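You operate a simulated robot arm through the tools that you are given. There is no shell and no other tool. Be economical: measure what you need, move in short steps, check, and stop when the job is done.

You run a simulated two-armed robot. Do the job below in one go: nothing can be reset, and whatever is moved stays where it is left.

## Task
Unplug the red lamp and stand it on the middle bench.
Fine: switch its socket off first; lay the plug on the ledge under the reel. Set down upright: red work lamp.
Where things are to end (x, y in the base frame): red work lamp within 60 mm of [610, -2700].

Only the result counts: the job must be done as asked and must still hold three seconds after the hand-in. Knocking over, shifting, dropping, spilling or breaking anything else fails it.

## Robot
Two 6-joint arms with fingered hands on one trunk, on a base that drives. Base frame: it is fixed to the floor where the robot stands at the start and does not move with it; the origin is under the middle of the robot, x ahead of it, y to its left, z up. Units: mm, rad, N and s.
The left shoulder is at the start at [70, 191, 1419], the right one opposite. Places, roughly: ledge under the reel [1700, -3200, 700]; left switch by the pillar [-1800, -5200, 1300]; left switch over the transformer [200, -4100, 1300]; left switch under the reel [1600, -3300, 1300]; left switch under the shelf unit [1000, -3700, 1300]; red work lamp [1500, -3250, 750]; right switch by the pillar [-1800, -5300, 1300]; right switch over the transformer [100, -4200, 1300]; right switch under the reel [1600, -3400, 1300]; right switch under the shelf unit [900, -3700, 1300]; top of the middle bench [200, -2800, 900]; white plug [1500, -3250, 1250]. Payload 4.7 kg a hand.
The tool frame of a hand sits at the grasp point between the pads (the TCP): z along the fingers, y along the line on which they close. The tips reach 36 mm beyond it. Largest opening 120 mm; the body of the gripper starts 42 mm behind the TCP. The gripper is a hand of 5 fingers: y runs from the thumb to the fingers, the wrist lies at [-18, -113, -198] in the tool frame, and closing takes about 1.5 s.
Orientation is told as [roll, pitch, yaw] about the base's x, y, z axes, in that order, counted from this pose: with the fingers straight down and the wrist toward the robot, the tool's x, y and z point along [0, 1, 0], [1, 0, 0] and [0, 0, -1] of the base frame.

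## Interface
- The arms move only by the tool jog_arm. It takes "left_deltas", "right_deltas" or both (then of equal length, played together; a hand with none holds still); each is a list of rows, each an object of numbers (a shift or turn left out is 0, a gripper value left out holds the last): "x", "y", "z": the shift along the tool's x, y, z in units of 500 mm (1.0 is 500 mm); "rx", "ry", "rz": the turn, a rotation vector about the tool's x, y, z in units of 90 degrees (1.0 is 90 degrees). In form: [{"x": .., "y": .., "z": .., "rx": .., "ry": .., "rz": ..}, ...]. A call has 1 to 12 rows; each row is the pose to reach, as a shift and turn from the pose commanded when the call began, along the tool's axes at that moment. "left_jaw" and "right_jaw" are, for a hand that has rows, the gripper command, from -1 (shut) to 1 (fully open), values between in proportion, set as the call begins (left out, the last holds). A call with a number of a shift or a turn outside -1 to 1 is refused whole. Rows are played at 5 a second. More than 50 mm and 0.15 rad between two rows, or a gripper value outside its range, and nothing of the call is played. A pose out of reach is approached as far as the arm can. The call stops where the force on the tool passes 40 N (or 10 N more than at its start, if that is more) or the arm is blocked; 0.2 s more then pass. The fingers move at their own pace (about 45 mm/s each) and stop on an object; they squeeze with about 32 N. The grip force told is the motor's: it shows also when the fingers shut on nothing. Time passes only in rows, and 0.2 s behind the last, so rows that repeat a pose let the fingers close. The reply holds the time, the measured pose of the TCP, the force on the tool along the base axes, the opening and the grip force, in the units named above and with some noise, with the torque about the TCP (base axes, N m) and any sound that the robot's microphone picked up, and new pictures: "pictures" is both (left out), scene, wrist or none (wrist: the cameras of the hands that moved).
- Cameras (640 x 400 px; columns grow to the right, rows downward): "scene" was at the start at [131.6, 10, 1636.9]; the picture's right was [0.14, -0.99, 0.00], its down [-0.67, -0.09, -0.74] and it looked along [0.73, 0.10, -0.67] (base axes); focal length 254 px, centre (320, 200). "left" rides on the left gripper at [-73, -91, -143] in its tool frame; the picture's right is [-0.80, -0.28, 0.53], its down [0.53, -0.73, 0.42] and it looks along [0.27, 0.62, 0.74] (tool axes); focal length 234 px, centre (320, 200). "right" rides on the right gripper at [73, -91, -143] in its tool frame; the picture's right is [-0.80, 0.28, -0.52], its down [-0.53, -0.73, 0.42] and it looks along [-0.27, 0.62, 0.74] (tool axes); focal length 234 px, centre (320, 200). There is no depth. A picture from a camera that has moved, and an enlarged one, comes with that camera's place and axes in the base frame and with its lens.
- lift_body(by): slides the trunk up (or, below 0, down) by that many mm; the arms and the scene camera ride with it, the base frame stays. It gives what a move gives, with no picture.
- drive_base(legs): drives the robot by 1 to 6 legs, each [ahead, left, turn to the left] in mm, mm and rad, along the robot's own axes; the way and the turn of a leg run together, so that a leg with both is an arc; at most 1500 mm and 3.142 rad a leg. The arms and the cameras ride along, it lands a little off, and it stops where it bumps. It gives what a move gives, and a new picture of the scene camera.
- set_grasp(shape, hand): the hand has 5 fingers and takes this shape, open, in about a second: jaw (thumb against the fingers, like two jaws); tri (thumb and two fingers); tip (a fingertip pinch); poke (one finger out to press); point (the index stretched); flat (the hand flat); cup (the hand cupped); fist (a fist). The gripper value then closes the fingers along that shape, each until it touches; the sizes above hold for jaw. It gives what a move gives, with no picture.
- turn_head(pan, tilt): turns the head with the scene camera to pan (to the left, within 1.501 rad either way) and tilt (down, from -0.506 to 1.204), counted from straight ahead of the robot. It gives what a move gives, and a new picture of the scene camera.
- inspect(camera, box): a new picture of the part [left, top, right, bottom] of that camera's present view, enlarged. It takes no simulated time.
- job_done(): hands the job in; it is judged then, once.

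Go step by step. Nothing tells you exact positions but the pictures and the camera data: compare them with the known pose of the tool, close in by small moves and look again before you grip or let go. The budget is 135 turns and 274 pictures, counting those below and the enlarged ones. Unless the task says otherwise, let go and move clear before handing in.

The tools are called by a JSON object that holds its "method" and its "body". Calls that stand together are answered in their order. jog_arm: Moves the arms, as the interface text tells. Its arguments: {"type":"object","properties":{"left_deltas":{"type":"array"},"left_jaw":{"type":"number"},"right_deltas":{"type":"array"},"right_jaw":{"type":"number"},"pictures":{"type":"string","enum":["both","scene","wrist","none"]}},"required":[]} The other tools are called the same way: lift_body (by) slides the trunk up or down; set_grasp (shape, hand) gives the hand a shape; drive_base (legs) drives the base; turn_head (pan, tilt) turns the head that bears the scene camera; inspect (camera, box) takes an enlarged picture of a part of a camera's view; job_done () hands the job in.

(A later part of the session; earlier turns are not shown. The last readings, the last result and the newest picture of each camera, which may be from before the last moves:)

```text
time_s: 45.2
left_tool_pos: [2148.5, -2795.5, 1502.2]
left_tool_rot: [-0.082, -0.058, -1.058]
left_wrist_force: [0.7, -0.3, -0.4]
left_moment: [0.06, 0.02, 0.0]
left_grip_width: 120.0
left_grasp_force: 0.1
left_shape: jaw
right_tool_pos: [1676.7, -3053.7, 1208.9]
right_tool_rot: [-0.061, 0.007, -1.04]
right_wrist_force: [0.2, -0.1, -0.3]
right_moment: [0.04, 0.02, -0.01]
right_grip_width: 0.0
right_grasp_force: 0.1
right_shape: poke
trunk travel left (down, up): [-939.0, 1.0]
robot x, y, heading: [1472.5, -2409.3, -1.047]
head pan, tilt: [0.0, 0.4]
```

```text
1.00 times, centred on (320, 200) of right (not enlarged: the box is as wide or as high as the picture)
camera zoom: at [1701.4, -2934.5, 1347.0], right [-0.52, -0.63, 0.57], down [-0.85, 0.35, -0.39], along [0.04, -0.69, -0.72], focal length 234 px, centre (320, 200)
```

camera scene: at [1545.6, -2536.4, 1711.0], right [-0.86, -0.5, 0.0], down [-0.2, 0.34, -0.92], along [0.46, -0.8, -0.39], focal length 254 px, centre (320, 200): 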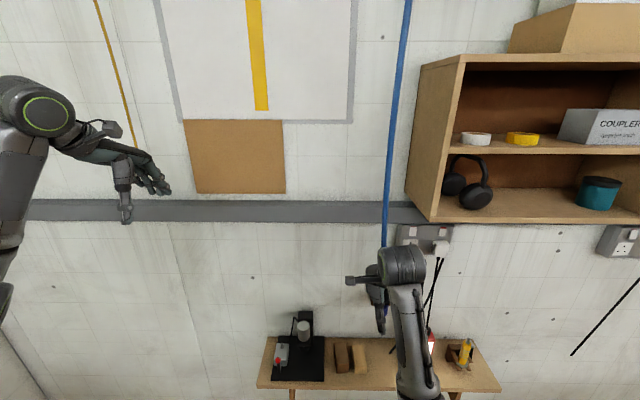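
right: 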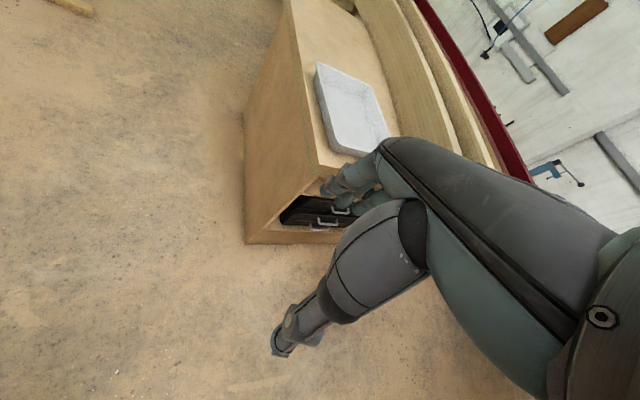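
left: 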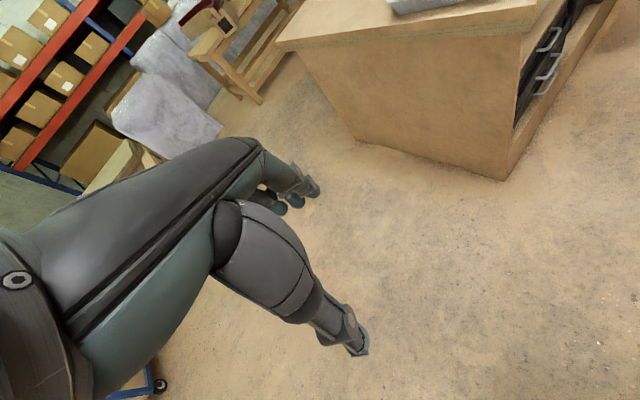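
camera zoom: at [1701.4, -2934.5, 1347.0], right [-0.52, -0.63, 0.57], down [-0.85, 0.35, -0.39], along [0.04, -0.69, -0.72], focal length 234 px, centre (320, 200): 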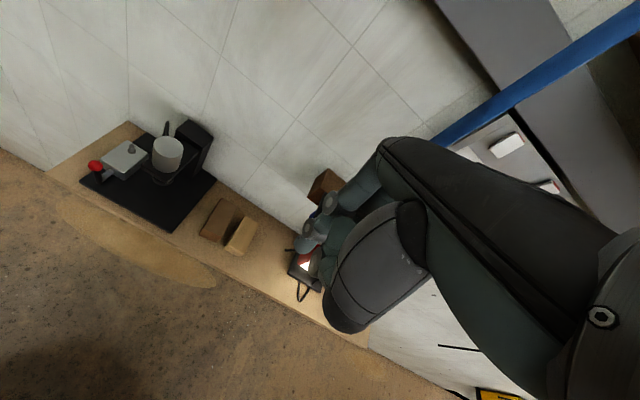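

Triangulated: right switch at about (1565, -3374, 1289). I turn the right hand so the fingers point at the wall.

{"method": "jog_arm", "body": {"right_deltas": [{"rx": -0.09}, {"rx": -0.18}, {"rx": -0.27}, {"rx": -0.36}, {"rx": -0.45}, {"rx": -0.54}, {"rx": -0.63}, {"rx": -0.72}, {"rx": -0.81}, {"rx": -0.9}, {"rx": -0.97}]}}

```text
time_s: 46.5
left_tool_pos: [2146.5, -2794.0, 1501.7]
left_tool_rot: [-0.081, -0.059, -1.06]
left_wrist_force: [0.0, 0.7, -0.6]
left_moment: [-0.02, 0.0, -0.01]
left_grip_width: 120.0
left_grasp_force: 0.0
left_shape: jaw
right_tool_pos: [1635.3, -3085.9, 1207.5]
right_tool_rot: [-0.272, -0.74, -0.886]
right_wrist_force: [-0.1, 0.2, 1.0]
right_moment: [0.01, -0.02, -0.01]
right_grip_width: 0.2
right_grasp_force: 0.1
right_shape: poke
trunk travel left (down, up): [-939.0, 1.0]
robot x, y, heading: [1474.9, -2414.0, -1.053]
head pan, tilt: [0.0, 0.4]
stopped in row 6 (right hand): the arm was blocked; the commanded pose is now the measured one
camera scene: at [1544.7, -2537.0, 1711.0], right [-0.86, -0.5, 0.0], down [-0.2, 0.34, -0.92], along [0.46, -0.8, -0.39], focal length 254 px, centre (320, 200)
camera right: at [1626.0, -2902.1, 1233.9], right [-0.67, -0.18, 0.72], down [-0.71, -0.12, -0.69], along [0.21, -0.98, -0.05], focal length 234 px, centre (320, 200)
```

scene: 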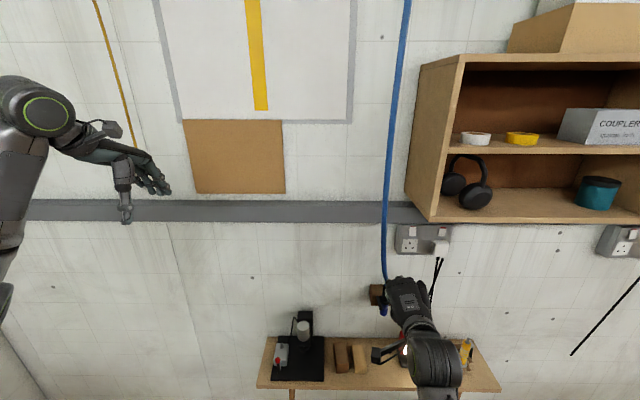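
right: 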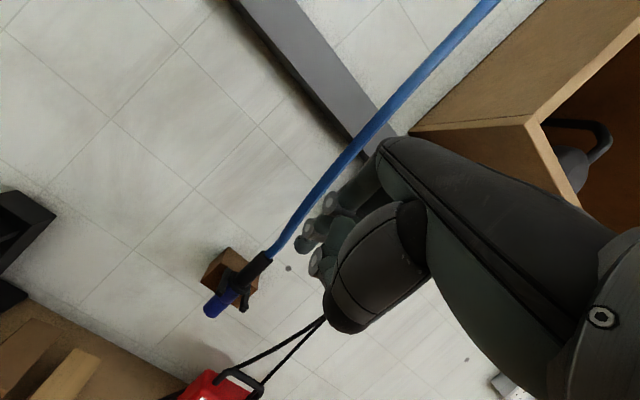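

The rotation stopped half-way, probably because the arm is folded too tight there. I move the hand out toward the switch first, then go on turning.

{"method": "jog_arm", "body": {"right_deltas": [{"x": -0.068, "y": 0.03, "z": 0.02}, {"x": -0.136, "y": 0.06, "z": 0.04}, {"x": -0.204, "y": 0.09, "z": 0.06}, {"x": -0.272, "y": 0.12, "z": 0.08}, {"x": -0.34, "y": 0.15, "z": 0.1}, {"x": -0.41, "y": 0.18, "z": 0.117}]}}

```text
time_s: 47.9
left_tool_pos: [2147.1, -2796.2, 1502.0]
left_tool_rot: [-0.079, -0.057, -1.058]
left_wrist_force: [-0.6, -0.5, 0.7]
left_moment: [0.01, -0.02, -0.02]
left_grip_width: 120.0
left_grasp_force: 0.0
left_shape: jaw
right_tool_pos: [1514.1, -3275.0, 1265.1]
right_tool_rot: [-0.268, -0.739, -0.886]
right_wrist_force: [0.6, -0.4, -0.5]
right_moment: [0.04, 0.01, -0.02]
right_grip_width: 0.0
right_grasp_force: 0.1
right_shape: poke
trunk travel left (down, up): [-939.0, 1.0]
robot x, y, heading: [1474.5, -2411.3, -1.047]
head pan, tilt: [0.0, 0.4]
camera scene: at [1544.8, -2539.6, 1710.7], right [-0.86, -0.5, 0.0], down [-0.2, 0.34, -0.92], along [0.46, -0.8, -0.39], focal length 254 px, centre (320, 200)
camera right: at [1505.1, -3091.6, 1291.8], right [-0.67, -0.19, 0.72], down [-0.71, -0.12, -0.69], along [0.21, -0.98, -0.05], focal length 234 px, centre (320, 200)
```

scene: 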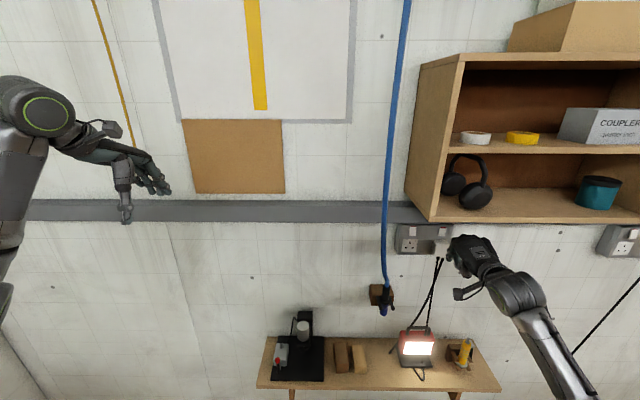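
right: 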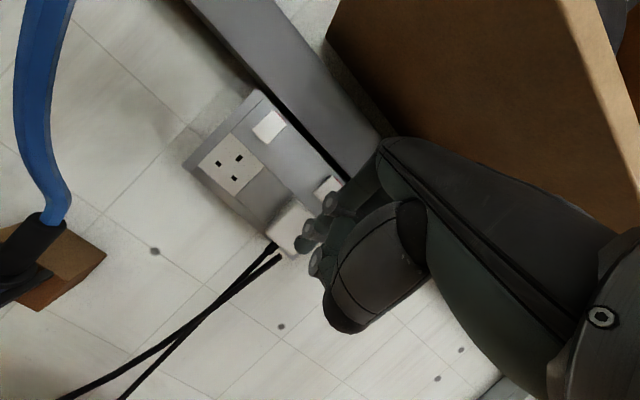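

Now the hand is right in front of the socket. I back off 60 mm and finish turning the fingers level.

{"method": "jog_arm", "body": {"right_deltas": [{"y": -0.044, "z": -0.041}, {"y": -0.088, "z": -0.082}, {"y": -0.088, "z": -0.082, "rx": -0.08}, {"y": -0.088, "z": -0.082, "rx": -0.16}, {"y": -0.088, "z": -0.082, "rx": -0.24}, {"y": -0.088, "z": -0.082, "rx": -0.32}, {"y": -0.088, "z": -0.082, "rx": -0.4}]}}

```text
time_s: 49.5
left_tool_pos: [2146.7, -2796.5, 1500.8]
left_tool_rot: [-0.082, -0.058, -1.058]
left_wrist_force: [0.2, 0.2, -0.1]
left_moment: [0.02, 0.01, 0.03]
left_grip_width: 119.8
left_grasp_force: 0.0
left_shape: jaw
right_tool_pos: [1481.5, -3222.5, 1267.2]
right_tool_rot: [-0.679, -1.269, -0.429]
right_wrist_force: [-0.5, -0.2, 0.4]
right_moment: [0.0, 0.02, -0.03]
right_grip_width: 0.0
right_grasp_force: 0.1
right_shape: poke
right hand out of reach, approached as far as the arm can: row 7
trunk travel left (down, up): [-939.0, 1.0]
robot x, y, heading: [1477.6, -2417.3, -1.048]
head pan, tilt: [0.0, 0.4]
camera scene: at [1545.8, -2539.1, 1710.7], right [-0.86, -0.5, 0.0], down [-0.2, 0.34, -0.92], along [0.46, -0.8, -0.39], focal length 254 px, centre (320, 200)
camera right: at [1461.4, -3051.8, 1200.8], right [-0.84, 0.06, 0.54], down [-0.48, -0.53, -0.7], along [0.24, -0.85, 0.47], focal length 234 px, centre (320, 200)
```

scene: 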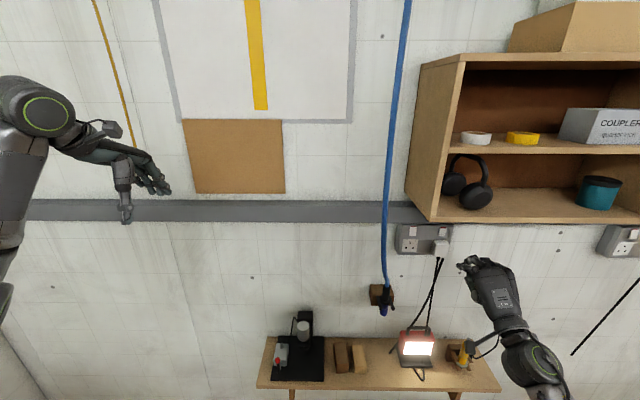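
right: 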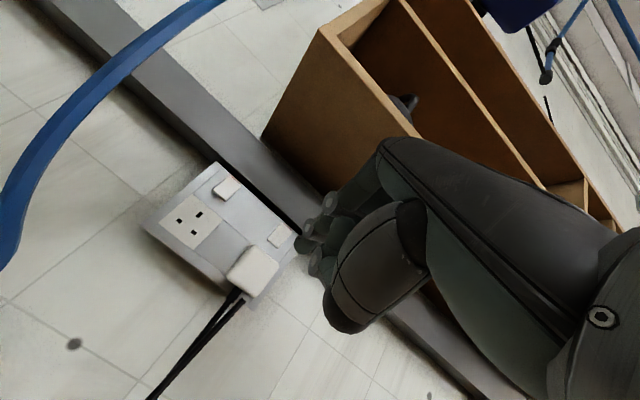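

{"method": "inspect", "body": {"camera": "scene", "box": [430, 220, 550, 295]}}

{"method": "inspect", "body": {"camera": "right", "box": [200, 140, 400, 265]}}

```text
5.33 times, centred on (490, 258) of scene
camera zoom: at [1545.8, -2539.1, 1710.7], right [-0.86, -0.5, 0.0], down [-0.2, 0.34, -0.92], along [0.46, -0.8, -0.39], focal length 1357 px, centre (-587, -107)
```

zoom: 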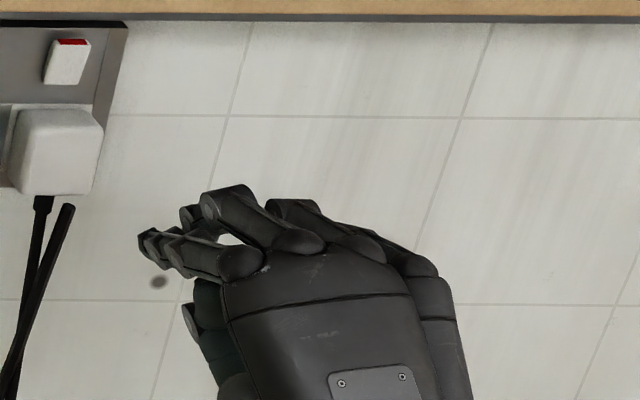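

```text
3.20 times, centred on (300, 202) of right
camera zoom: at [1461.4, -3051.8, 1200.8], right [-0.84, 0.06, 0.54], down [-0.48, -0.53, -0.7], along [0.24, -0.85, 0.47], focal length 749 px, centre (384, 192)
```

zoom: 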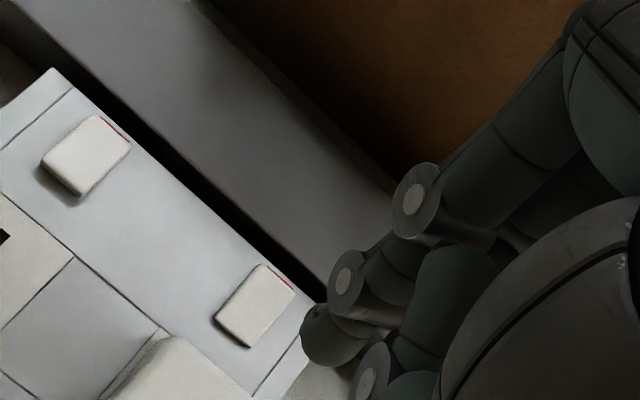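

The index tip is at about (1507, -3244, 1259). I bring it to 30 mm in front of the top half of the right switch.

{"method": "jog_arm", "body": {"right_deltas": [{"x": -0.011, "y": 0.043, "z": 0.066}, {"x": -0.022, "y": 0.086, "z": 0.132}, {"x": -0.034, "y": 0.128, "z": 0.2}, {"x": -0.034, "y": 0.128, "z": 0.2}]}}

{"method": "inspect", "body": {"camera": "right", "box": [200, 140, 400, 265]}}

{"method": "inspect", "body": {"camera": "scene", "box": [400, 200, 500, 262]}}

```text
time_s: 50.5
left_tool_pos: [2147.1, -2794.2, 1502.1]
left_tool_rot: [-0.079, -0.06, -1.058]
left_wrist_force: [-0.5, 0.3, 1.1]
left_moment: [-0.01, -0.04, 0.02]
left_grip_width: 119.6
left_grasp_force: 0.0
left_shape: jaw
right_tool_pos: [1525.8, -3327.4, 1310.6]
right_tool_rot: [-0.687, -1.27, -0.424]
right_wrist_force: [-0.6, 0.7, -0.1]
right_moment: [0.0, 0.01, 0.01]
right_grip_width: 0.0
right_grasp_force: 0.0
right_shape: poke
trunk travel left (down, up): [-939.0, 1.0]
robot x, y, heading: [1473.8, -2407.4, -1.045]
head pan, tilt: [0.0, 0.4]
camera scene: at [1545.2, -2538.5, 1710.8], right [-0.86, -0.5, 0.0], down [-0.2, 0.34, -0.92], along [0.46, -0.8, -0.39], focal length 254 px, centre (320, 200)
camera right: at [1504.5, -3156.2, 1243.2], right [-0.84, 0.06, 0.54], down [-0.49, -0.53, -0.7], along [0.24, -0.85, 0.47], focal length 234 px, centre (320, 200)
```

scene: 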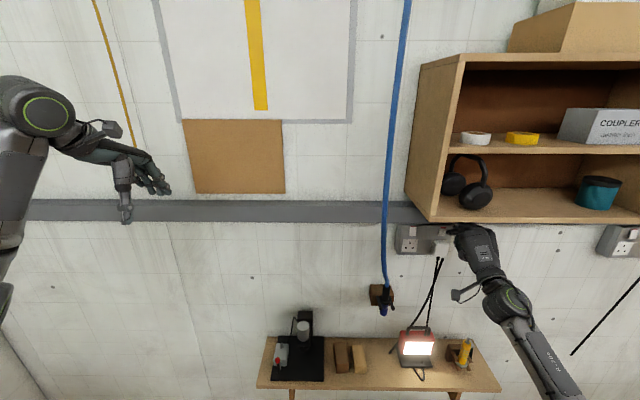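
right: 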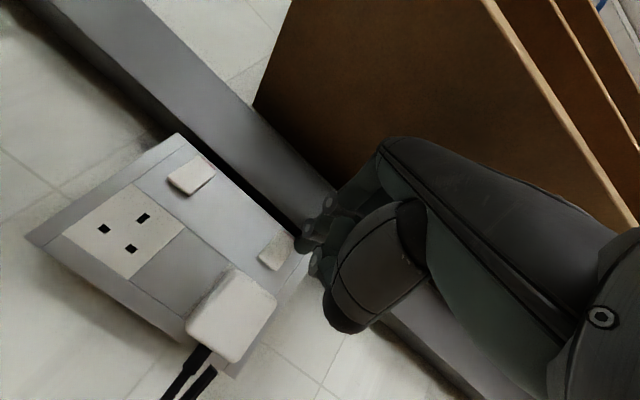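

```text
3.20 times, centred on (300, 202) of right
camera zoom: at [1504.5, -3156.2, 1243.2], right [-0.84, 0.06, 0.54], down [-0.49, -0.53, -0.7], along [0.24, -0.85, 0.47], focal length 749 px, centre (384, 192)
```

zoom: 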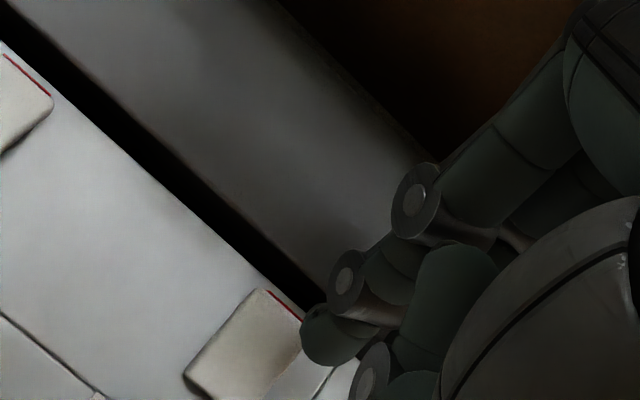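

```text
6.40 times, centred on (450, 231) of scene
camera zoom: at [1545.2, -2538.5, 1710.8], right [-0.86, -0.5, 0.0], down [-0.2, 0.34, -0.92], along [0.46, -0.8, -0.39], focal length 1629 px, centre (-512, 2)
```

zoom: 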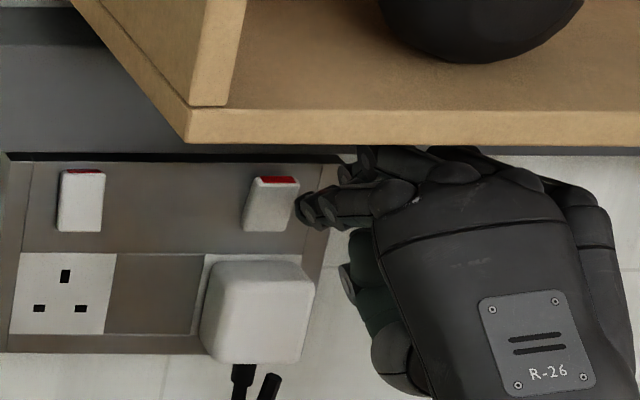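

The tip lines up with the upper half of the right rocker, about 27 mm off. I press slowly forward.

{"method": "jog_arm", "body": {"right_deltas": [{"x": 0.003, "y": 0.005, "z": 0.03}, {"x": 0.004, "y": 0.008, "z": 0.045}, {"x": 0.005, "y": 0.01, "z": 0.056}, {"x": 0.005, "y": 0.01, "z": 0.064}, {"x": 0.005, "y": 0.01, "z": 0.072}, {"x": 0.005, "y": 0.01, "z": 0.08}], "pictures": "none"}}

{"method": "inspect", "body": {"camera": "scene", "box": [400, 200, 500, 262]}}

{"method": "inspect", "body": {"camera": "right", "box": [150, 100, 400, 260]}}

```text
time_s: 51.5
left_tool_pos: [2142.2, -2786.4, 1506.1]
left_tool_rot: [-0.081, -0.064, -1.062]
left_wrist_force: [-0.4, -0.4, 0.0]
left_moment: [0.04, -0.02, 0.0]
left_grip_width: 120.0
left_grasp_force: 0.1
left_shape: jaw
right_tool_pos: [1538.6, -3342.8, 1315.9]
right_tool_rot: [-0.706, -1.28, -0.401]
right_wrist_force: [-11.2, 41.1, 4.0]
right_moment: [0.41, 0.04, 0.42]
right_grip_width: 0.1
right_grasp_force: 0.1
right_shape: poke
trunk travel left (down, up): [-939.0, 1.0]
robot x, y, heading: [1471.9, -2410.8, -1.049]
head pan, tilt: [0.0, 0.4]
stopped in row 4 (right hand): the force on the tool passed its limit at 48 N (the readings are from after the stop); the commanded pose is now the measured one
```

```text
6.40 times, centred on (450, 231) of scene
camera zoom: at [1541.2, -2527.5, 1711.7], right [-0.87, -0.5, 0.0], down [-0.19, 0.33, -0.92], along [0.46, -0.8, -0.38], focal length 1629 px, centre (-512, 2)
```

zoom: 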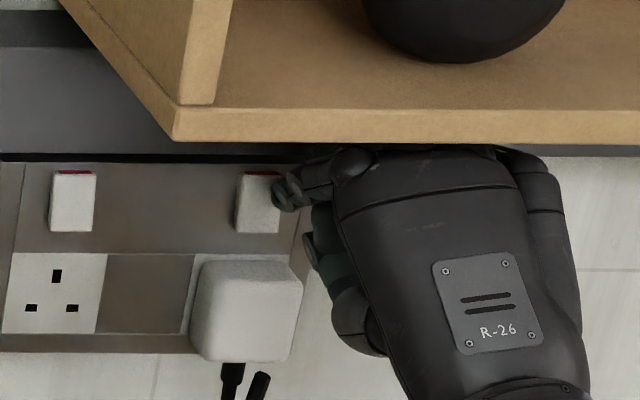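

```text
2.50 times, centred on (275, 180) of right
camera zoom: at [1517.0, -3172.2, 1247.3], right [-0.84, 0.06, 0.53], down [-0.48, -0.54, -0.7], along [0.24, -0.84, 0.48], focal length 585 px, centre (432, 250)
```

zoom: 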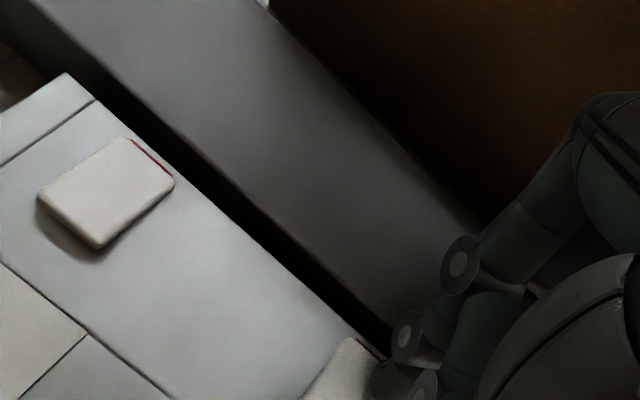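

Contact at 48 N; the rocker's look seems changed. I back off to check.

{"method": "jog_arm", "body": {"right_deltas": [{"z": -0.06, "y": -0.01}, {"z": -0.12, "y": -0.04, "x": -0.02}, {"z": -0.16, "y": -0.08, "x": -0.08}], "pictures": "wrist"}}

{"method": "inspect", "body": {"camera": "scene", "box": [400, 200, 500, 262]}}

{"method": "inspect", "body": {"camera": "right", "box": [150, 100, 350, 300]}}

```text
time_s: 52.3
left_tool_pos: [2144.5, -2792.7, 1504.0]
left_tool_rot: [-0.079, -0.06, -1.059]
left_wrist_force: [-1.0, -0.4, 0.0]
left_moment: [-0.03, -0.07, 0.01]
left_grip_width: 119.9
left_grasp_force: 0.2
left_shape: jaw
right_tool_pos: [1460.6, -3293.9, 1298.5]
right_tool_rot: [-0.687, -1.274, -0.421]
right_wrist_force: [-0.5, 0.3, -0.6]
right_moment: [0.01, 0.01, -0.01]
right_grip_width: 0.1
right_grasp_force: 0.1
right_shape: poke
trunk travel left (down, up): [-939.0, 1.0]
robot x, y, heading: [1476.4, -2415.5, -1.045]
head pan, tilt: [0.0, 0.4]
camera right: at [1439.8, -3121.8, 1230.0], right [-0.84, 0.06, 0.53], down [-0.48, -0.53, -0.7], along [0.24, -0.85, 0.48], focal length 234 px, centre (320, 200)
```

right: 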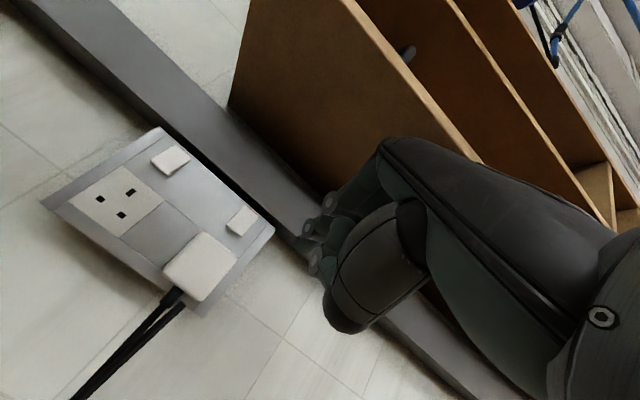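

```text
6.40 times, centred on (450, 231) of scene
camera zoom: at [1541.3, -2536.0, 1711.2], right [-0.86, -0.5, 0.0], down [-0.19, 0.34, -0.92], along [0.46, -0.8, -0.39], focal length 1629 px, centre (-512, 2)
```

zoom: 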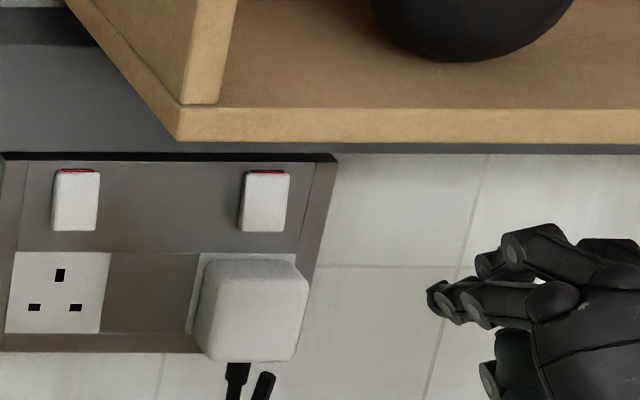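

```text
2.00 times, centred on (250, 200) of right
camera zoom: at [1439.8, -3121.8, 1230.0], right [-0.84, 0.06, 0.53], down [-0.48, -0.53, -0.7], along [0.24, -0.85, 0.48], focal length 468 px, centre (460, 200)
```

zoom: 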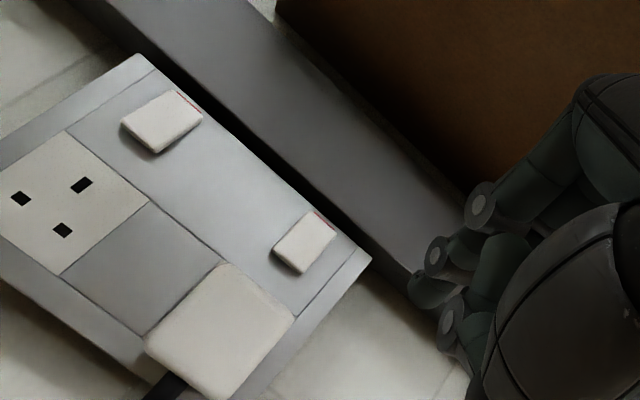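

The right rocker now looks like the left (off) one. I check that the lamp's light has gone out.

{"method": "inspect", "body": {"camera": "scene", "box": [360, 230, 520, 400]}}

```text
2.35 times, centred on (440, 315) of scene
camera zoom: at [1541.3, -2536.0, 1711.2], right [-0.86, -0.5, 0.0], down [-0.19, 0.34, -0.92], along [0.46, -0.8, -0.39], focal length 599 px, centre (38, -71)
```

zoom: 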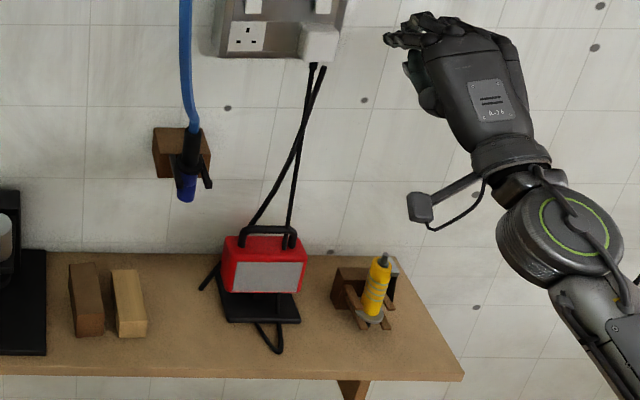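

The lamp is off. Now I set the right hand to jaw, back off, and roll it so the jaws close sideways around the plug (cord leaves at the bottom).

{"method": "set_grasp", "body": {"shape": "jaw", "hand": "right"}}

{"method": "jog_arm", "body": {"right_deltas": [{"y": -0.02, "z": -0.09}, {"y": -0.048, "z": -0.18}, {"y": -0.048, "z": -0.18, "rz": -0.095}, {"y": -0.048, "z": -0.18, "rz": -0.19}, {"y": -0.048, "z": -0.18, "rz": -0.285}, {"y": -0.048, "z": -0.18, "rz": -0.38}, {"y": -0.048, "z": -0.18, "rz": -0.475}, {"y": -0.048, "z": -0.18, "rz": -0.57}, {"y": -0.048, "z": -0.18, "rz": -0.665}, {"y": -0.048, "z": -0.18, "rz": -0.76}, {"y": -0.048, "z": -0.18, "rz": -0.855}, {"y": -0.048, "z": -0.18, "rz": -0.95}]}}

```text
time_s: 53.2
left_tool_pos: [2147.4, -2795.2, 1500.8]
left_tool_rot: [-0.081, -0.057, -1.058]
left_wrist_force: [0.5, -0.5, -0.4]
left_moment: [0.01, -0.02, 0.0]
left_grip_width: 119.9
left_grasp_force: 0.1
left_shape: jaw
right_tool_pos: [1464.2, -3294.1, 1297.1]
right_tool_rot: [-0.688, -1.27, -0.422]
right_wrist_force: [-0.2, 0.4, -0.4]
right_moment: [-0.03, 0.01, 0.01]
right_grip_width: 119.9
right_grasp_force: 0.2
right_shape: jaw
trunk travel left (down, up): [-939.0, 1.0]
robot x, y, heading: [1476.4, -2413.5, -1.049]
head pan, tilt: [0.0, 0.4]
```

```text
time_s: 55.8
left_tool_pos: [2147.8, -2795.6, 1501.1]
left_tool_rot: [-0.08, -0.058, -1.058]
left_wrist_force: [-0.5, -0.2, 0.3]
left_moment: [-0.01, 0.01, -0.02]
left_grip_width: 119.7
left_grasp_force: 0.0
left_shape: jaw
right_tool_pos: [1419.3, -3213.2, 1293.4]
right_tool_rot: [-1.338, 0.113, 0.466]
right_wrist_force: [-0.6, 0.1, -0.6]
right_moment: [0.05, 0.03, 0.01]
right_grip_width: 119.9
right_grasp_force: 0.1
right_shape: jaw
trunk travel left (down, up): [-939.0, 1.0]
robot x, y, heading: [1476.8, -2413.9, -1.046]
head pan, tilt: [0.0, 0.4]
camera scene: at [1545.7, -2538.2, 1710.7], right [-0.87, -0.5, 0.0], down [-0.2, 0.34, -0.92], along [0.46, -0.8, -0.39], focal length 254 px, centre (320, 200)
camera right: at [1263.9, -3115.7, 1267.1], right [0.19, 0.46, 0.87], down [-0.37, -0.78, 0.5], along [0.91, -0.41, 0.02], focal length 234 px, centre (320, 200)
```

scene: 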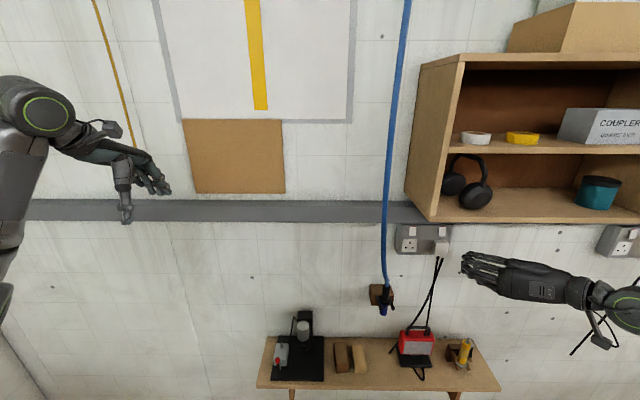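
right: 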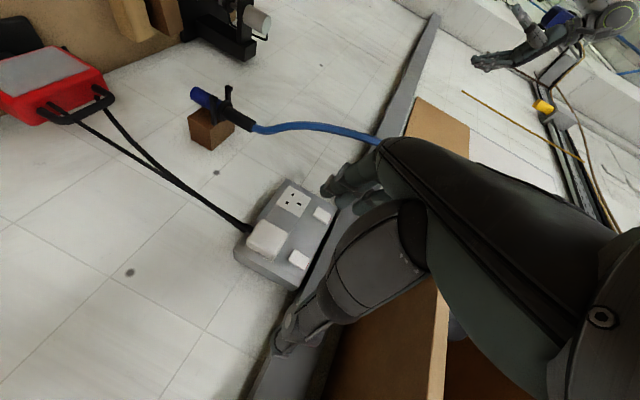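

The hand's wrist camera now sees the plug; fingers to the left and thumb to the right of it. I level the hand and pre-position it 90 mm in front of the plug.

{"method": "jog_arm", "body": {"right_deltas": [{"x": 0.02, "y": 0.044, "z": 0.056, "rx": -0.018, "ry": -0.049, "rz": 0.024}, {"x": 0.04, "y": 0.088, "z": 0.112, "rx": -0.037, "ry": -0.098, "rz": 0.048}, {"x": 0.059, "y": 0.131, "z": 0.168, "rx": -0.055, "ry": -0.148, "rz": 0.072}, {"x": 0.059, "y": 0.131, "z": 0.168, "rx": -0.055, "ry": -0.148, "rz": 0.072}]}}

{"method": "inspect", "body": {"camera": "scene", "box": [390, 205, 490, 268]}}

```text
time_s: 56.8
left_tool_pos: [2146.6, -2794.9, 1502.0]
left_tool_rot: [-0.082, -0.058, -1.06]
left_wrist_force: [0.6, 0.7, 0.0]
left_moment: [0.0, 0.02, 0.0]
left_grip_width: 120.0
left_grasp_force: 0.1
left_shape: jaw
right_tool_pos: [1504.9, -3253.7, 1239.7]
right_tool_rot: [-1.57, -0.012, 0.538]
right_wrist_force: [0.6, -0.3, 0.1]
right_moment: [-0.01, -0.01, 0.01]
right_grip_width: 119.8
right_grasp_force: 0.0
right_shape: jaw
trunk travel left (down, up): [-939.0, 1.0]
robot x, y, heading: [1475.3, -2412.5, -1.05]
head pan, tilt: [0.0, 0.4]
camera scene: at [1544.5, -2537.7, 1710.8], right [-0.87, -0.5, 0.0], down [-0.19, 0.34, -0.92], along [0.46, -0.8, -0.39], focal length 254 px, centre (320, 200)
camera right: at [1354.0, -3175.5, 1166.6], right [-0.04, 0.59, 0.81], down [-0.42, -0.74, 0.52], along [0.91, -0.32, 0.27], focal length 234 px, centre (320, 200)
```

scene: 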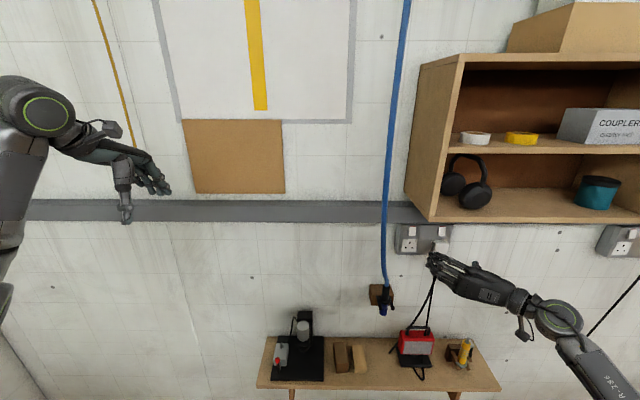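
right: 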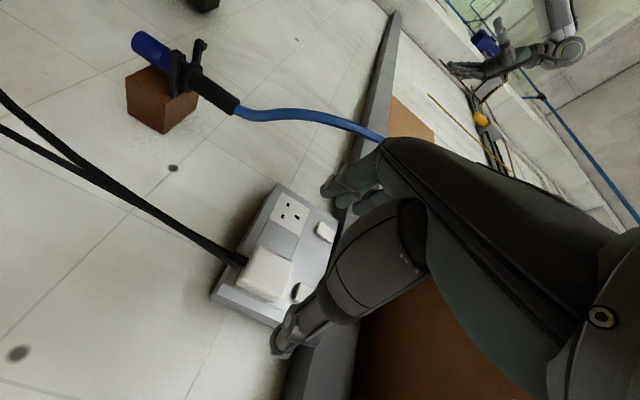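

```text
6.35 times, centred on (440, 236) of scene
camera zoom: at [1544.5, -2537.7, 1710.8], right [-0.87, -0.5, 0.0], down [-0.19, 0.34, -0.92], along [0.46, -0.8, -0.39], focal length 1616 px, centre (-442, -32)
```

zoom: 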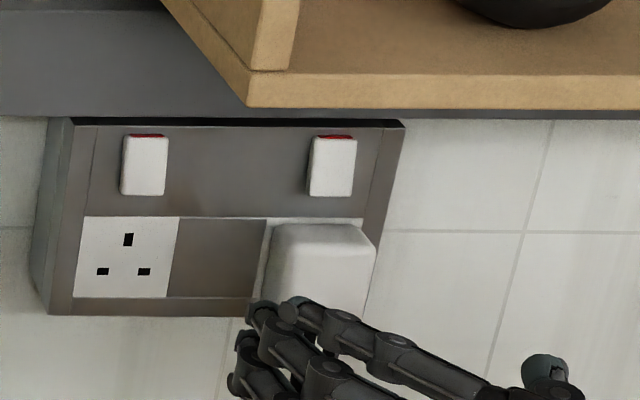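

{"method": "inspect", "body": {"camera": "right", "box": [200, 160, 360, 360]}}

```text
2.00 times, centred on (280, 260) of right
camera zoom: at [1354.0, -3175.5, 1166.6], right [-0.04, 0.59, 0.81], down [-0.42, -0.74, 0.52], along [0.91, -0.32, 0.27], focal length 468 px, centre (400, 80)
```

zoom: 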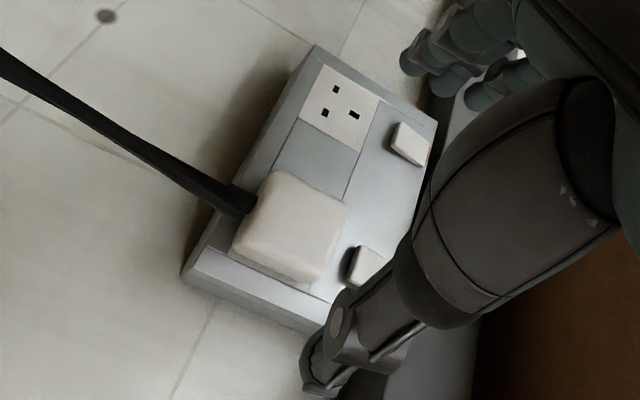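

Plug face centre is about f-direction 3657, z≈1234. I advance 88 mm to straddle the plug and then look before closing.

{"method": "jog_arm", "body": {"right_deltas": [{"x": 0.012, "y": -0.008, "z": 0.07}, {"x": 0.012, "y": -0.008, "z": 0.13}, {"x": 0.012, "y": -0.008, "z": 0.176}, {"x": 0.012, "y": -0.008, "z": 0.176}]}}

{"method": "inspect", "body": {"camera": "scene", "box": [390, 205, 490, 268]}}

{"method": "inspect", "body": {"camera": "right", "box": [200, 160, 360, 360]}}

```text
time_s: 57.8
left_tool_pos: [2147.6, -2794.9, 1502.7]
left_tool_rot: [-0.082, -0.059, -1.06]
left_wrist_force: [0.7, -0.1, -0.4]
left_moment: [0.01, 0.02, -0.01]
left_grip_width: 120.0
left_grasp_force: 0.1
left_shape: jaw
right_tool_pos: [1547.6, -3331.8, 1233.6]
right_tool_rot: [-1.57, -0.01, 0.538]
right_wrist_force: [0.8, 0.3, 0.1]
right_moment: [0.02, 0.03, -0.02]
right_grip_width: 119.9
right_grasp_force: 0.0
right_shape: jaw
trunk travel left (down, up): [-939.0, 1.0]
robot x, y, heading: [1474.9, -2415.3, -1.046]
head pan, tilt: [0.0, 0.4]
camera scene: at [1545.0, -2538.1, 1710.8], right [-0.87, -0.5, 0.0], down [-0.2, 0.34, -0.92], along [0.46, -0.8, -0.39], focal length 254 px, centre (320, 200)
camera right: at [1396.0, -3253.4, 1160.8], right [-0.04, 0.59, 0.81], down [-0.42, -0.74, 0.52], along [0.91, -0.32, 0.27], focal length 234 px, centre (320, 200)
```

scene: 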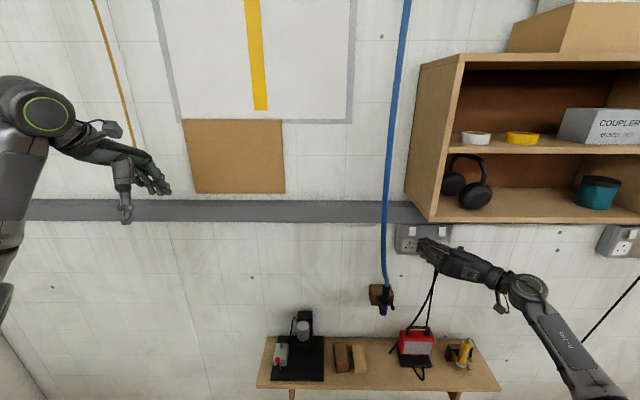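
right: 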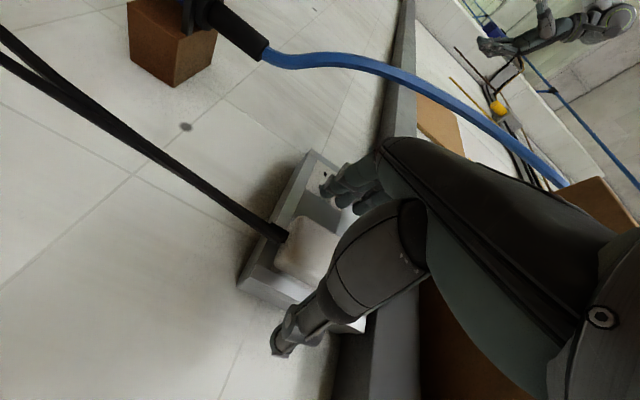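

```text
6.35 times, centred on (440, 236) of scene
camera zoom: at [1545.0, -2538.1, 1710.8], right [-0.87, -0.5, 0.0], down [-0.2, 0.34, -0.92], along [0.46, -0.8, -0.39], focal length 1616 px, centre (-442, -32)
```

zoom: 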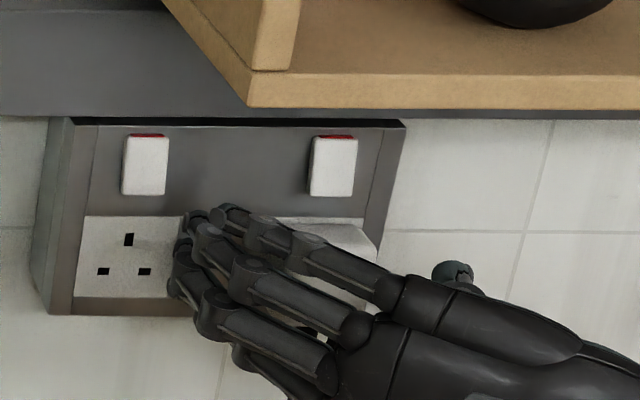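

```text
2.00 times, centred on (280, 260) of right
camera zoom: at [1396.0, -3253.4, 1160.8], right [-0.04, 0.59, 0.81], down [-0.42, -0.74, 0.52], along [0.91, -0.32, 0.27], focal length 468 px, centre (400, 80)
```

zoom: 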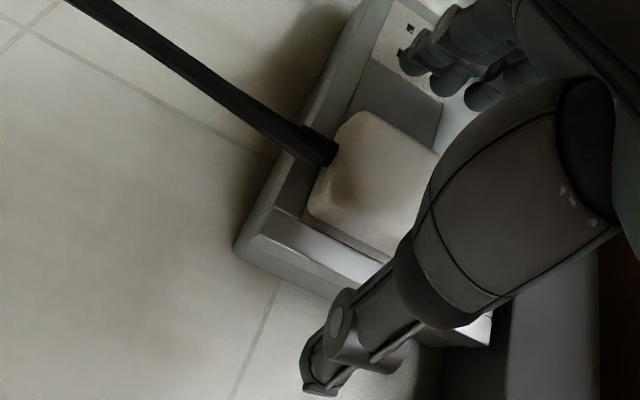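

The plug is between fingers (left) and thumb (right). I close the hand.

{"method": "jog_arm", "body": {"right_deltas": [{}, {}, {}, {}, {}, {}, {}, {}, {}], "right_jaw": -1, "pictures": "wrist"}}

{"method": "inspect", "body": {"camera": "scene", "box": [390, 205, 490, 268]}}

```text
time_s: 59.8
left_tool_pos: [2146.3, -2796.2, 1503.0]
left_tool_rot: [-0.079, -0.058, -1.06]
left_wrist_force: [0.8, -0.8, 0.3]
left_moment: [-0.01, -0.01, 0.01]
left_grip_width: 119.7
left_grasp_force: 0.0
left_shape: jaw
right_tool_pos: [1547.5, -3331.0, 1233.9]
right_tool_rot: [-1.567, -0.01, 0.536]
right_wrist_force: [-2.5, -2.7, 1.7]
right_moment: [-0.04, -0.03, -0.06]
right_grip_width: 40.6
right_grasp_force: 32.0
right_shape: jaw
trunk travel left (down, up): [-939.0, 1.0]
robot x, y, heading: [1474.7, -2411.1, -1.047]
head pan, tilt: [0.0, 0.4]
camera right: at [1395.4, -3253.8, 1160.6], right [-0.04, 0.59, 0.81], down [-0.42, -0.74, 0.52], along [0.91, -0.32, 0.27], focal length 234 px, centre (320, 200)
```

right: 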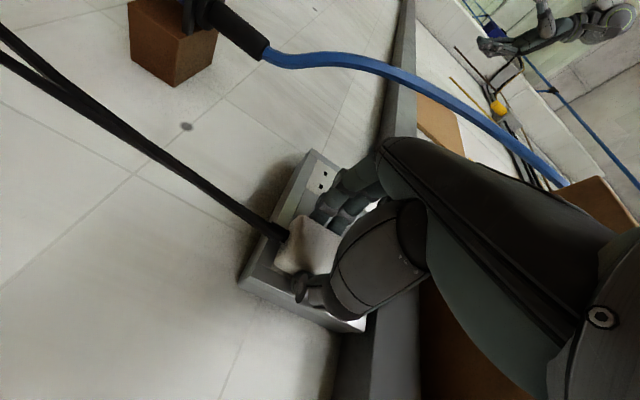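

```text
6.35 times, centred on (440, 236) of scene
camera zoom: at [1544.6, -2538.8, 1710.8], right [-0.87, -0.5, 0.0], down [-0.19, 0.34, -0.92], along [0.46, -0.8, -0.39], focal length 1616 px, centre (-442, -32)
```

zoom: 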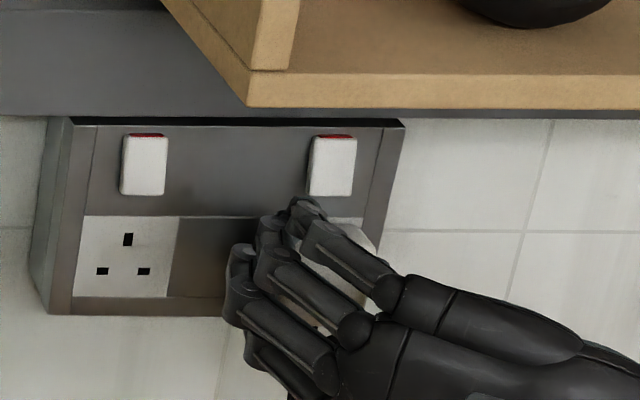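

The plug is gripped (41 mm, 32 N). I pull straight back from the wall.

{"method": "jog_arm", "body": {"right_deltas": [{"z": -0.02}, {"z": -0.04}, {"z": -0.06}, {"z": -0.08}, {"z": -0.11}, {"z": -0.14}]}}

{"method": "inspect", "body": {"camera": "scene", "box": [390, 205, 490, 268]}}

```text
time_s: 61.2
left_tool_pos: [2146.4, -2795.3, 1502.6]
left_tool_rot: [-0.08, -0.057, -1.059]
left_wrist_force: [-0.3, -0.4, 0.6]
left_moment: [-0.01, -0.02, 0.0]
left_grip_width: 119.4
left_grasp_force: 0.1
left_shape: jaw
right_tool_pos: [1511.2, -3271.1, 1233.3]
right_tool_rot: [-1.569, -0.01, 0.538]
right_wrist_force: [-0.1, 0.7, -0.1]
right_moment: [0.01, -0.01, 0.02]
right_grip_width: 40.6
right_grasp_force: 32.5
right_shape: jaw
trunk travel left (down, up): [-939.0, 1.0]
robot x, y, heading: [1477.3, -2408.2, -1.04]
head pan, tilt: [0.0, 0.4]
camera scene: at [1544.5, -2537.9, 1710.8], right [-0.87, -0.5, 0.0], down [-0.19, 0.34, -0.92], along [0.46, -0.8, -0.39], focal length 254 px, centre (320, 200)
camera right: at [1359.8, -3193.5, 1160.0], right [-0.04, 0.59, 0.81], down [-0.42, -0.74, 0.52], along [0.91, -0.32, 0.27], focal length 234 px, centre (320, 200)
```

scene: 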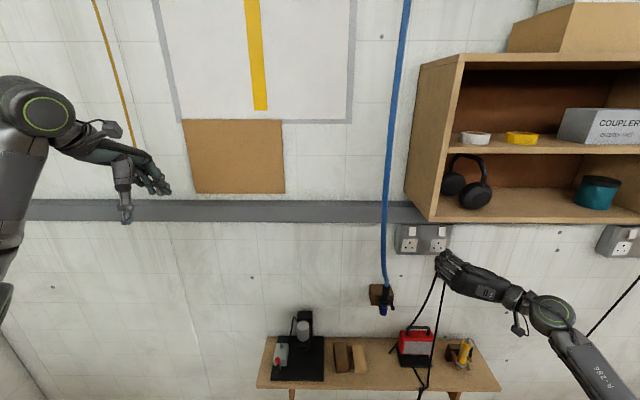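
right: 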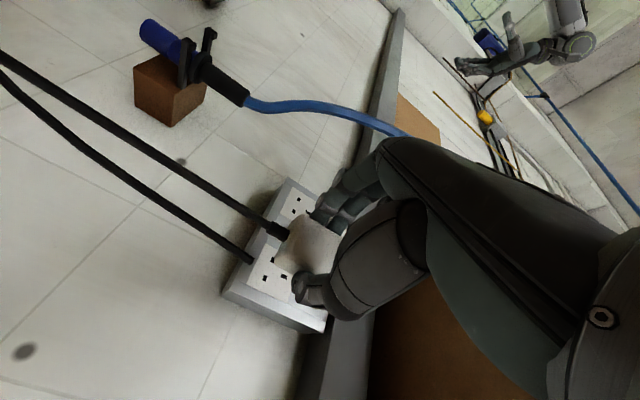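

```text
6.35 times, centred on (440, 236) of scene
camera zoom: at [1544.5, -2537.9, 1710.8], right [-0.87, -0.5, 0.0], down [-0.19, 0.34, -0.92], along [0.46, -0.8, -0.39], focal length 1616 px, centre (-442, -32)
```

zoom: 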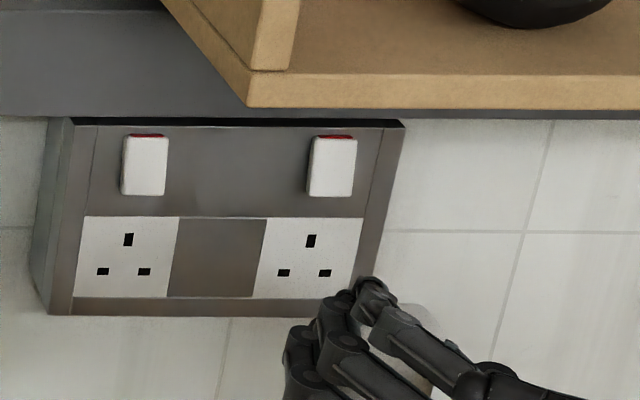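

The plug is out, with the rocker still off. I look at the ledge and the cord closely to choose a spot for the plug.

{"method": "inspect", "body": {"camera": "scene", "box": [320, 300, 480, 400]}}

{"method": "turn_head", "body": {"pan": -0.3, "tilt": 0.75}}

{"method": "inspect", "body": {"camera": "scene", "box": [200, 150, 440, 300]}}

```text
4.00 times, centred on (400, 350) of scene
camera zoom: at [1544.5, -2537.9, 1710.8], right [-0.87, -0.5, 0.0], down [-0.19, 0.34, -0.92], along [0.46, -0.8, -0.39], focal length 1018 px, centre (0, -400)
```

zoom: 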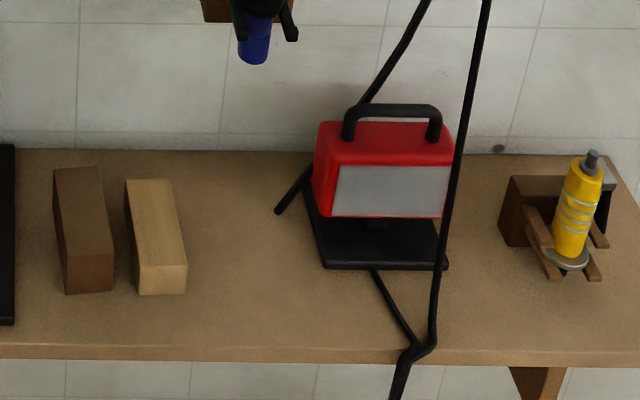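

```text
time_s: 62.0
left_tool_pos: [2148.4, -2795.2, 1501.3]
left_tool_rot: [-0.08, -0.057, -1.06]
left_wrist_force: [-0.2, 0.5, -0.2]
left_moment: [-0.02, -0.02, 0.02]
left_grip_width: 119.6
left_grasp_force: 0.0
left_shape: jaw
right_tool_pos: [1512.1, -3270.7, 1233.0]
right_tool_rot: [-1.57, -0.011, 0.537]
right_wrist_force: [-0.2, 0.0, 0.2]
right_moment: [0.0, -0.02, 0.01]
right_grip_width: 40.6
right_grasp_force: 31.4
right_shape: jaw
trunk travel left (down, up): [-939.0, 1.0]
robot x, y, heading: [1475.0, -2412.3, -1.044]
head pan, tilt: [-0.3, 0.75]
camera scene: at [1517.5, -2539.0, 1679.7], right [-0.97, -0.22, 0.0], down [-0.15, 0.66, -0.73], along [0.16, -0.71, -0.68], focal length 254 px, centre (320, 200)
```

scene: 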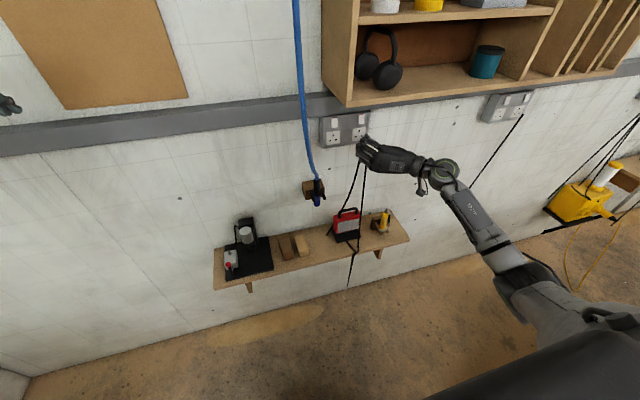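

```text
2.67 times, centred on (320, 225) of scene
camera zoom: at [1517.5, -2539.0, 1679.7], right [-0.97, -0.22, 0.0], down [-0.15, 0.66, -0.73], along [0.16, -0.71, -0.68], focal length 679 px, centre (320, 133)
```

zoom: 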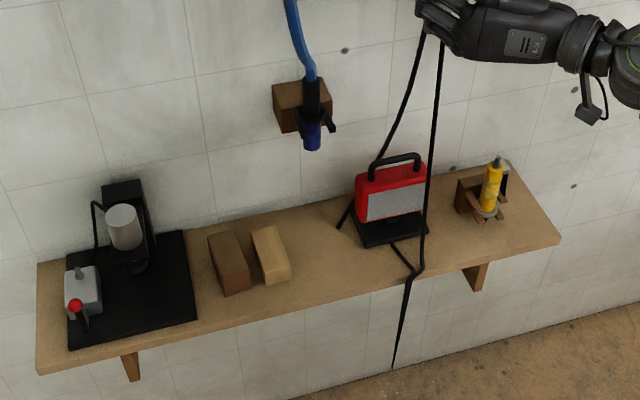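

The cord has a long loop hanging off the ledge's front. I'll lay the plug on the front strip of the ledge right of the lamp: first move the hand back and right, clear of the lamp, then turn it fingers-down.

{"method": "jog_arm", "body": {"right_deltas": [{"y": -0.06, "z": -0.05}, {"y": -0.12, "z": -0.1}, {"y": -0.18, "z": -0.15}, {"y": -0.24, "z": -0.2}, {"x": 0.06, "y": -0.26, "z": -0.2}, {"x": 0.15, "y": -0.26, "z": -0.2}], "pictures": "none"}}

{"method": "jog_arm", "body": {"right_deltas": [{"x": 0.03, "ry": 0.09}, {"x": 0.06, "ry": 0.18}, {"x": 0.09, "ry": 0.27}, {"x": 0.12, "ry": 0.36}, {"x": 0.15, "ry": 0.45}, {"x": 0.15, "ry": 0.54}, {"x": 0.15, "ry": 0.63}, {"x": 0.15, "ry": 0.72}, {"x": 0.15, "ry": 0.81}, {"x": 0.15, "ry": 0.9}, {"x": 0.15, "ry": 0.99}]}}

```text
time_s: 63.4
left_tool_pos: [2147.1, -2795.7, 1500.4]
left_tool_rot: [-0.08, -0.056, -1.058]
left_wrist_force: [-0.7, -0.4, 0.4]
left_moment: [0.01, 0.03, -0.02]
left_grip_width: 119.8
left_grasp_force: 0.0
left_shape: jaw
right_tool_pos: [1350.2, -3253.7, 1155.6]
right_tool_rot: [-1.568, -0.01, 0.538]
right_wrist_force: [0.0, -1.0, 0.3]
right_moment: [0.0, 0.02, 0.0]
right_grip_width: 40.6
right_grasp_force: 32.3
right_shape: jaw
trunk travel left (down, up): [-939.0, 1.0]
robot x, y, heading: [1475.7, -2410.3, -1.046]
head pan, tilt: [-0.3, 0.75]
```

```text
time_s: 65.8
left_tool_pos: [2148.7, -2796.4, 1499.9]
left_tool_rot: [-0.079, -0.057, -1.057]
left_wrist_force: [-0.4, 0.0, -0.9]
left_moment: [0.0, 0.02, -0.02]
left_grip_width: 120.0
left_grasp_force: 0.1
left_shape: jaw
right_tool_pos: [1350.4, -3251.6, 1081.3]
right_tool_rot: [-0.009, -0.011, 0.536]
right_wrist_force: [0.0, 0.3, -0.7]
right_moment: [0.02, 0.02, 0.02]
right_grip_width: 40.3
right_grasp_force: 32.1
right_shape: jaw
trunk travel left (down, up): [-939.0, 1.0]
robot x, y, heading: [1474.2, -2413.8, -1.043]
head pan, tilt: [-0.3, 0.75]
camera scene: at [1519.4, -2540.0, 1679.5], right [-0.97, -0.22, 0.0], down [-0.15, 0.67, -0.73], along [0.16, -0.71, -0.68], focal length 254 px, centre (320, 200)
camera right: at [1233.4, -3234.4, 1223.6], right [0.64, -0.55, 0.54], down [-0.35, -0.83, -0.43], along [0.68, 0.09, -0.73], focal length 234 px, centre (320, 200)
```

scene: 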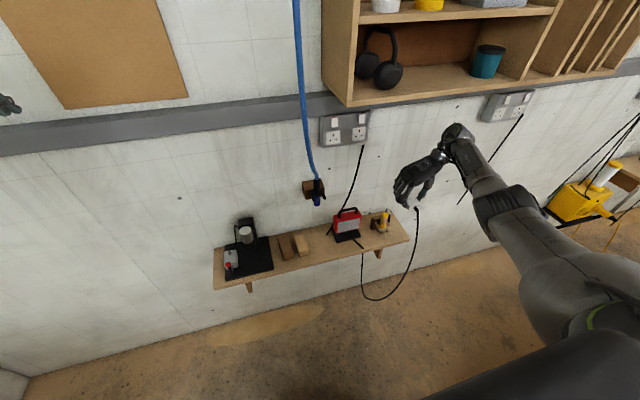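
right: 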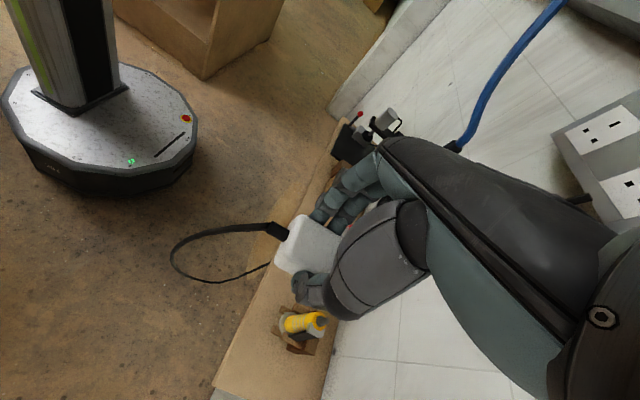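

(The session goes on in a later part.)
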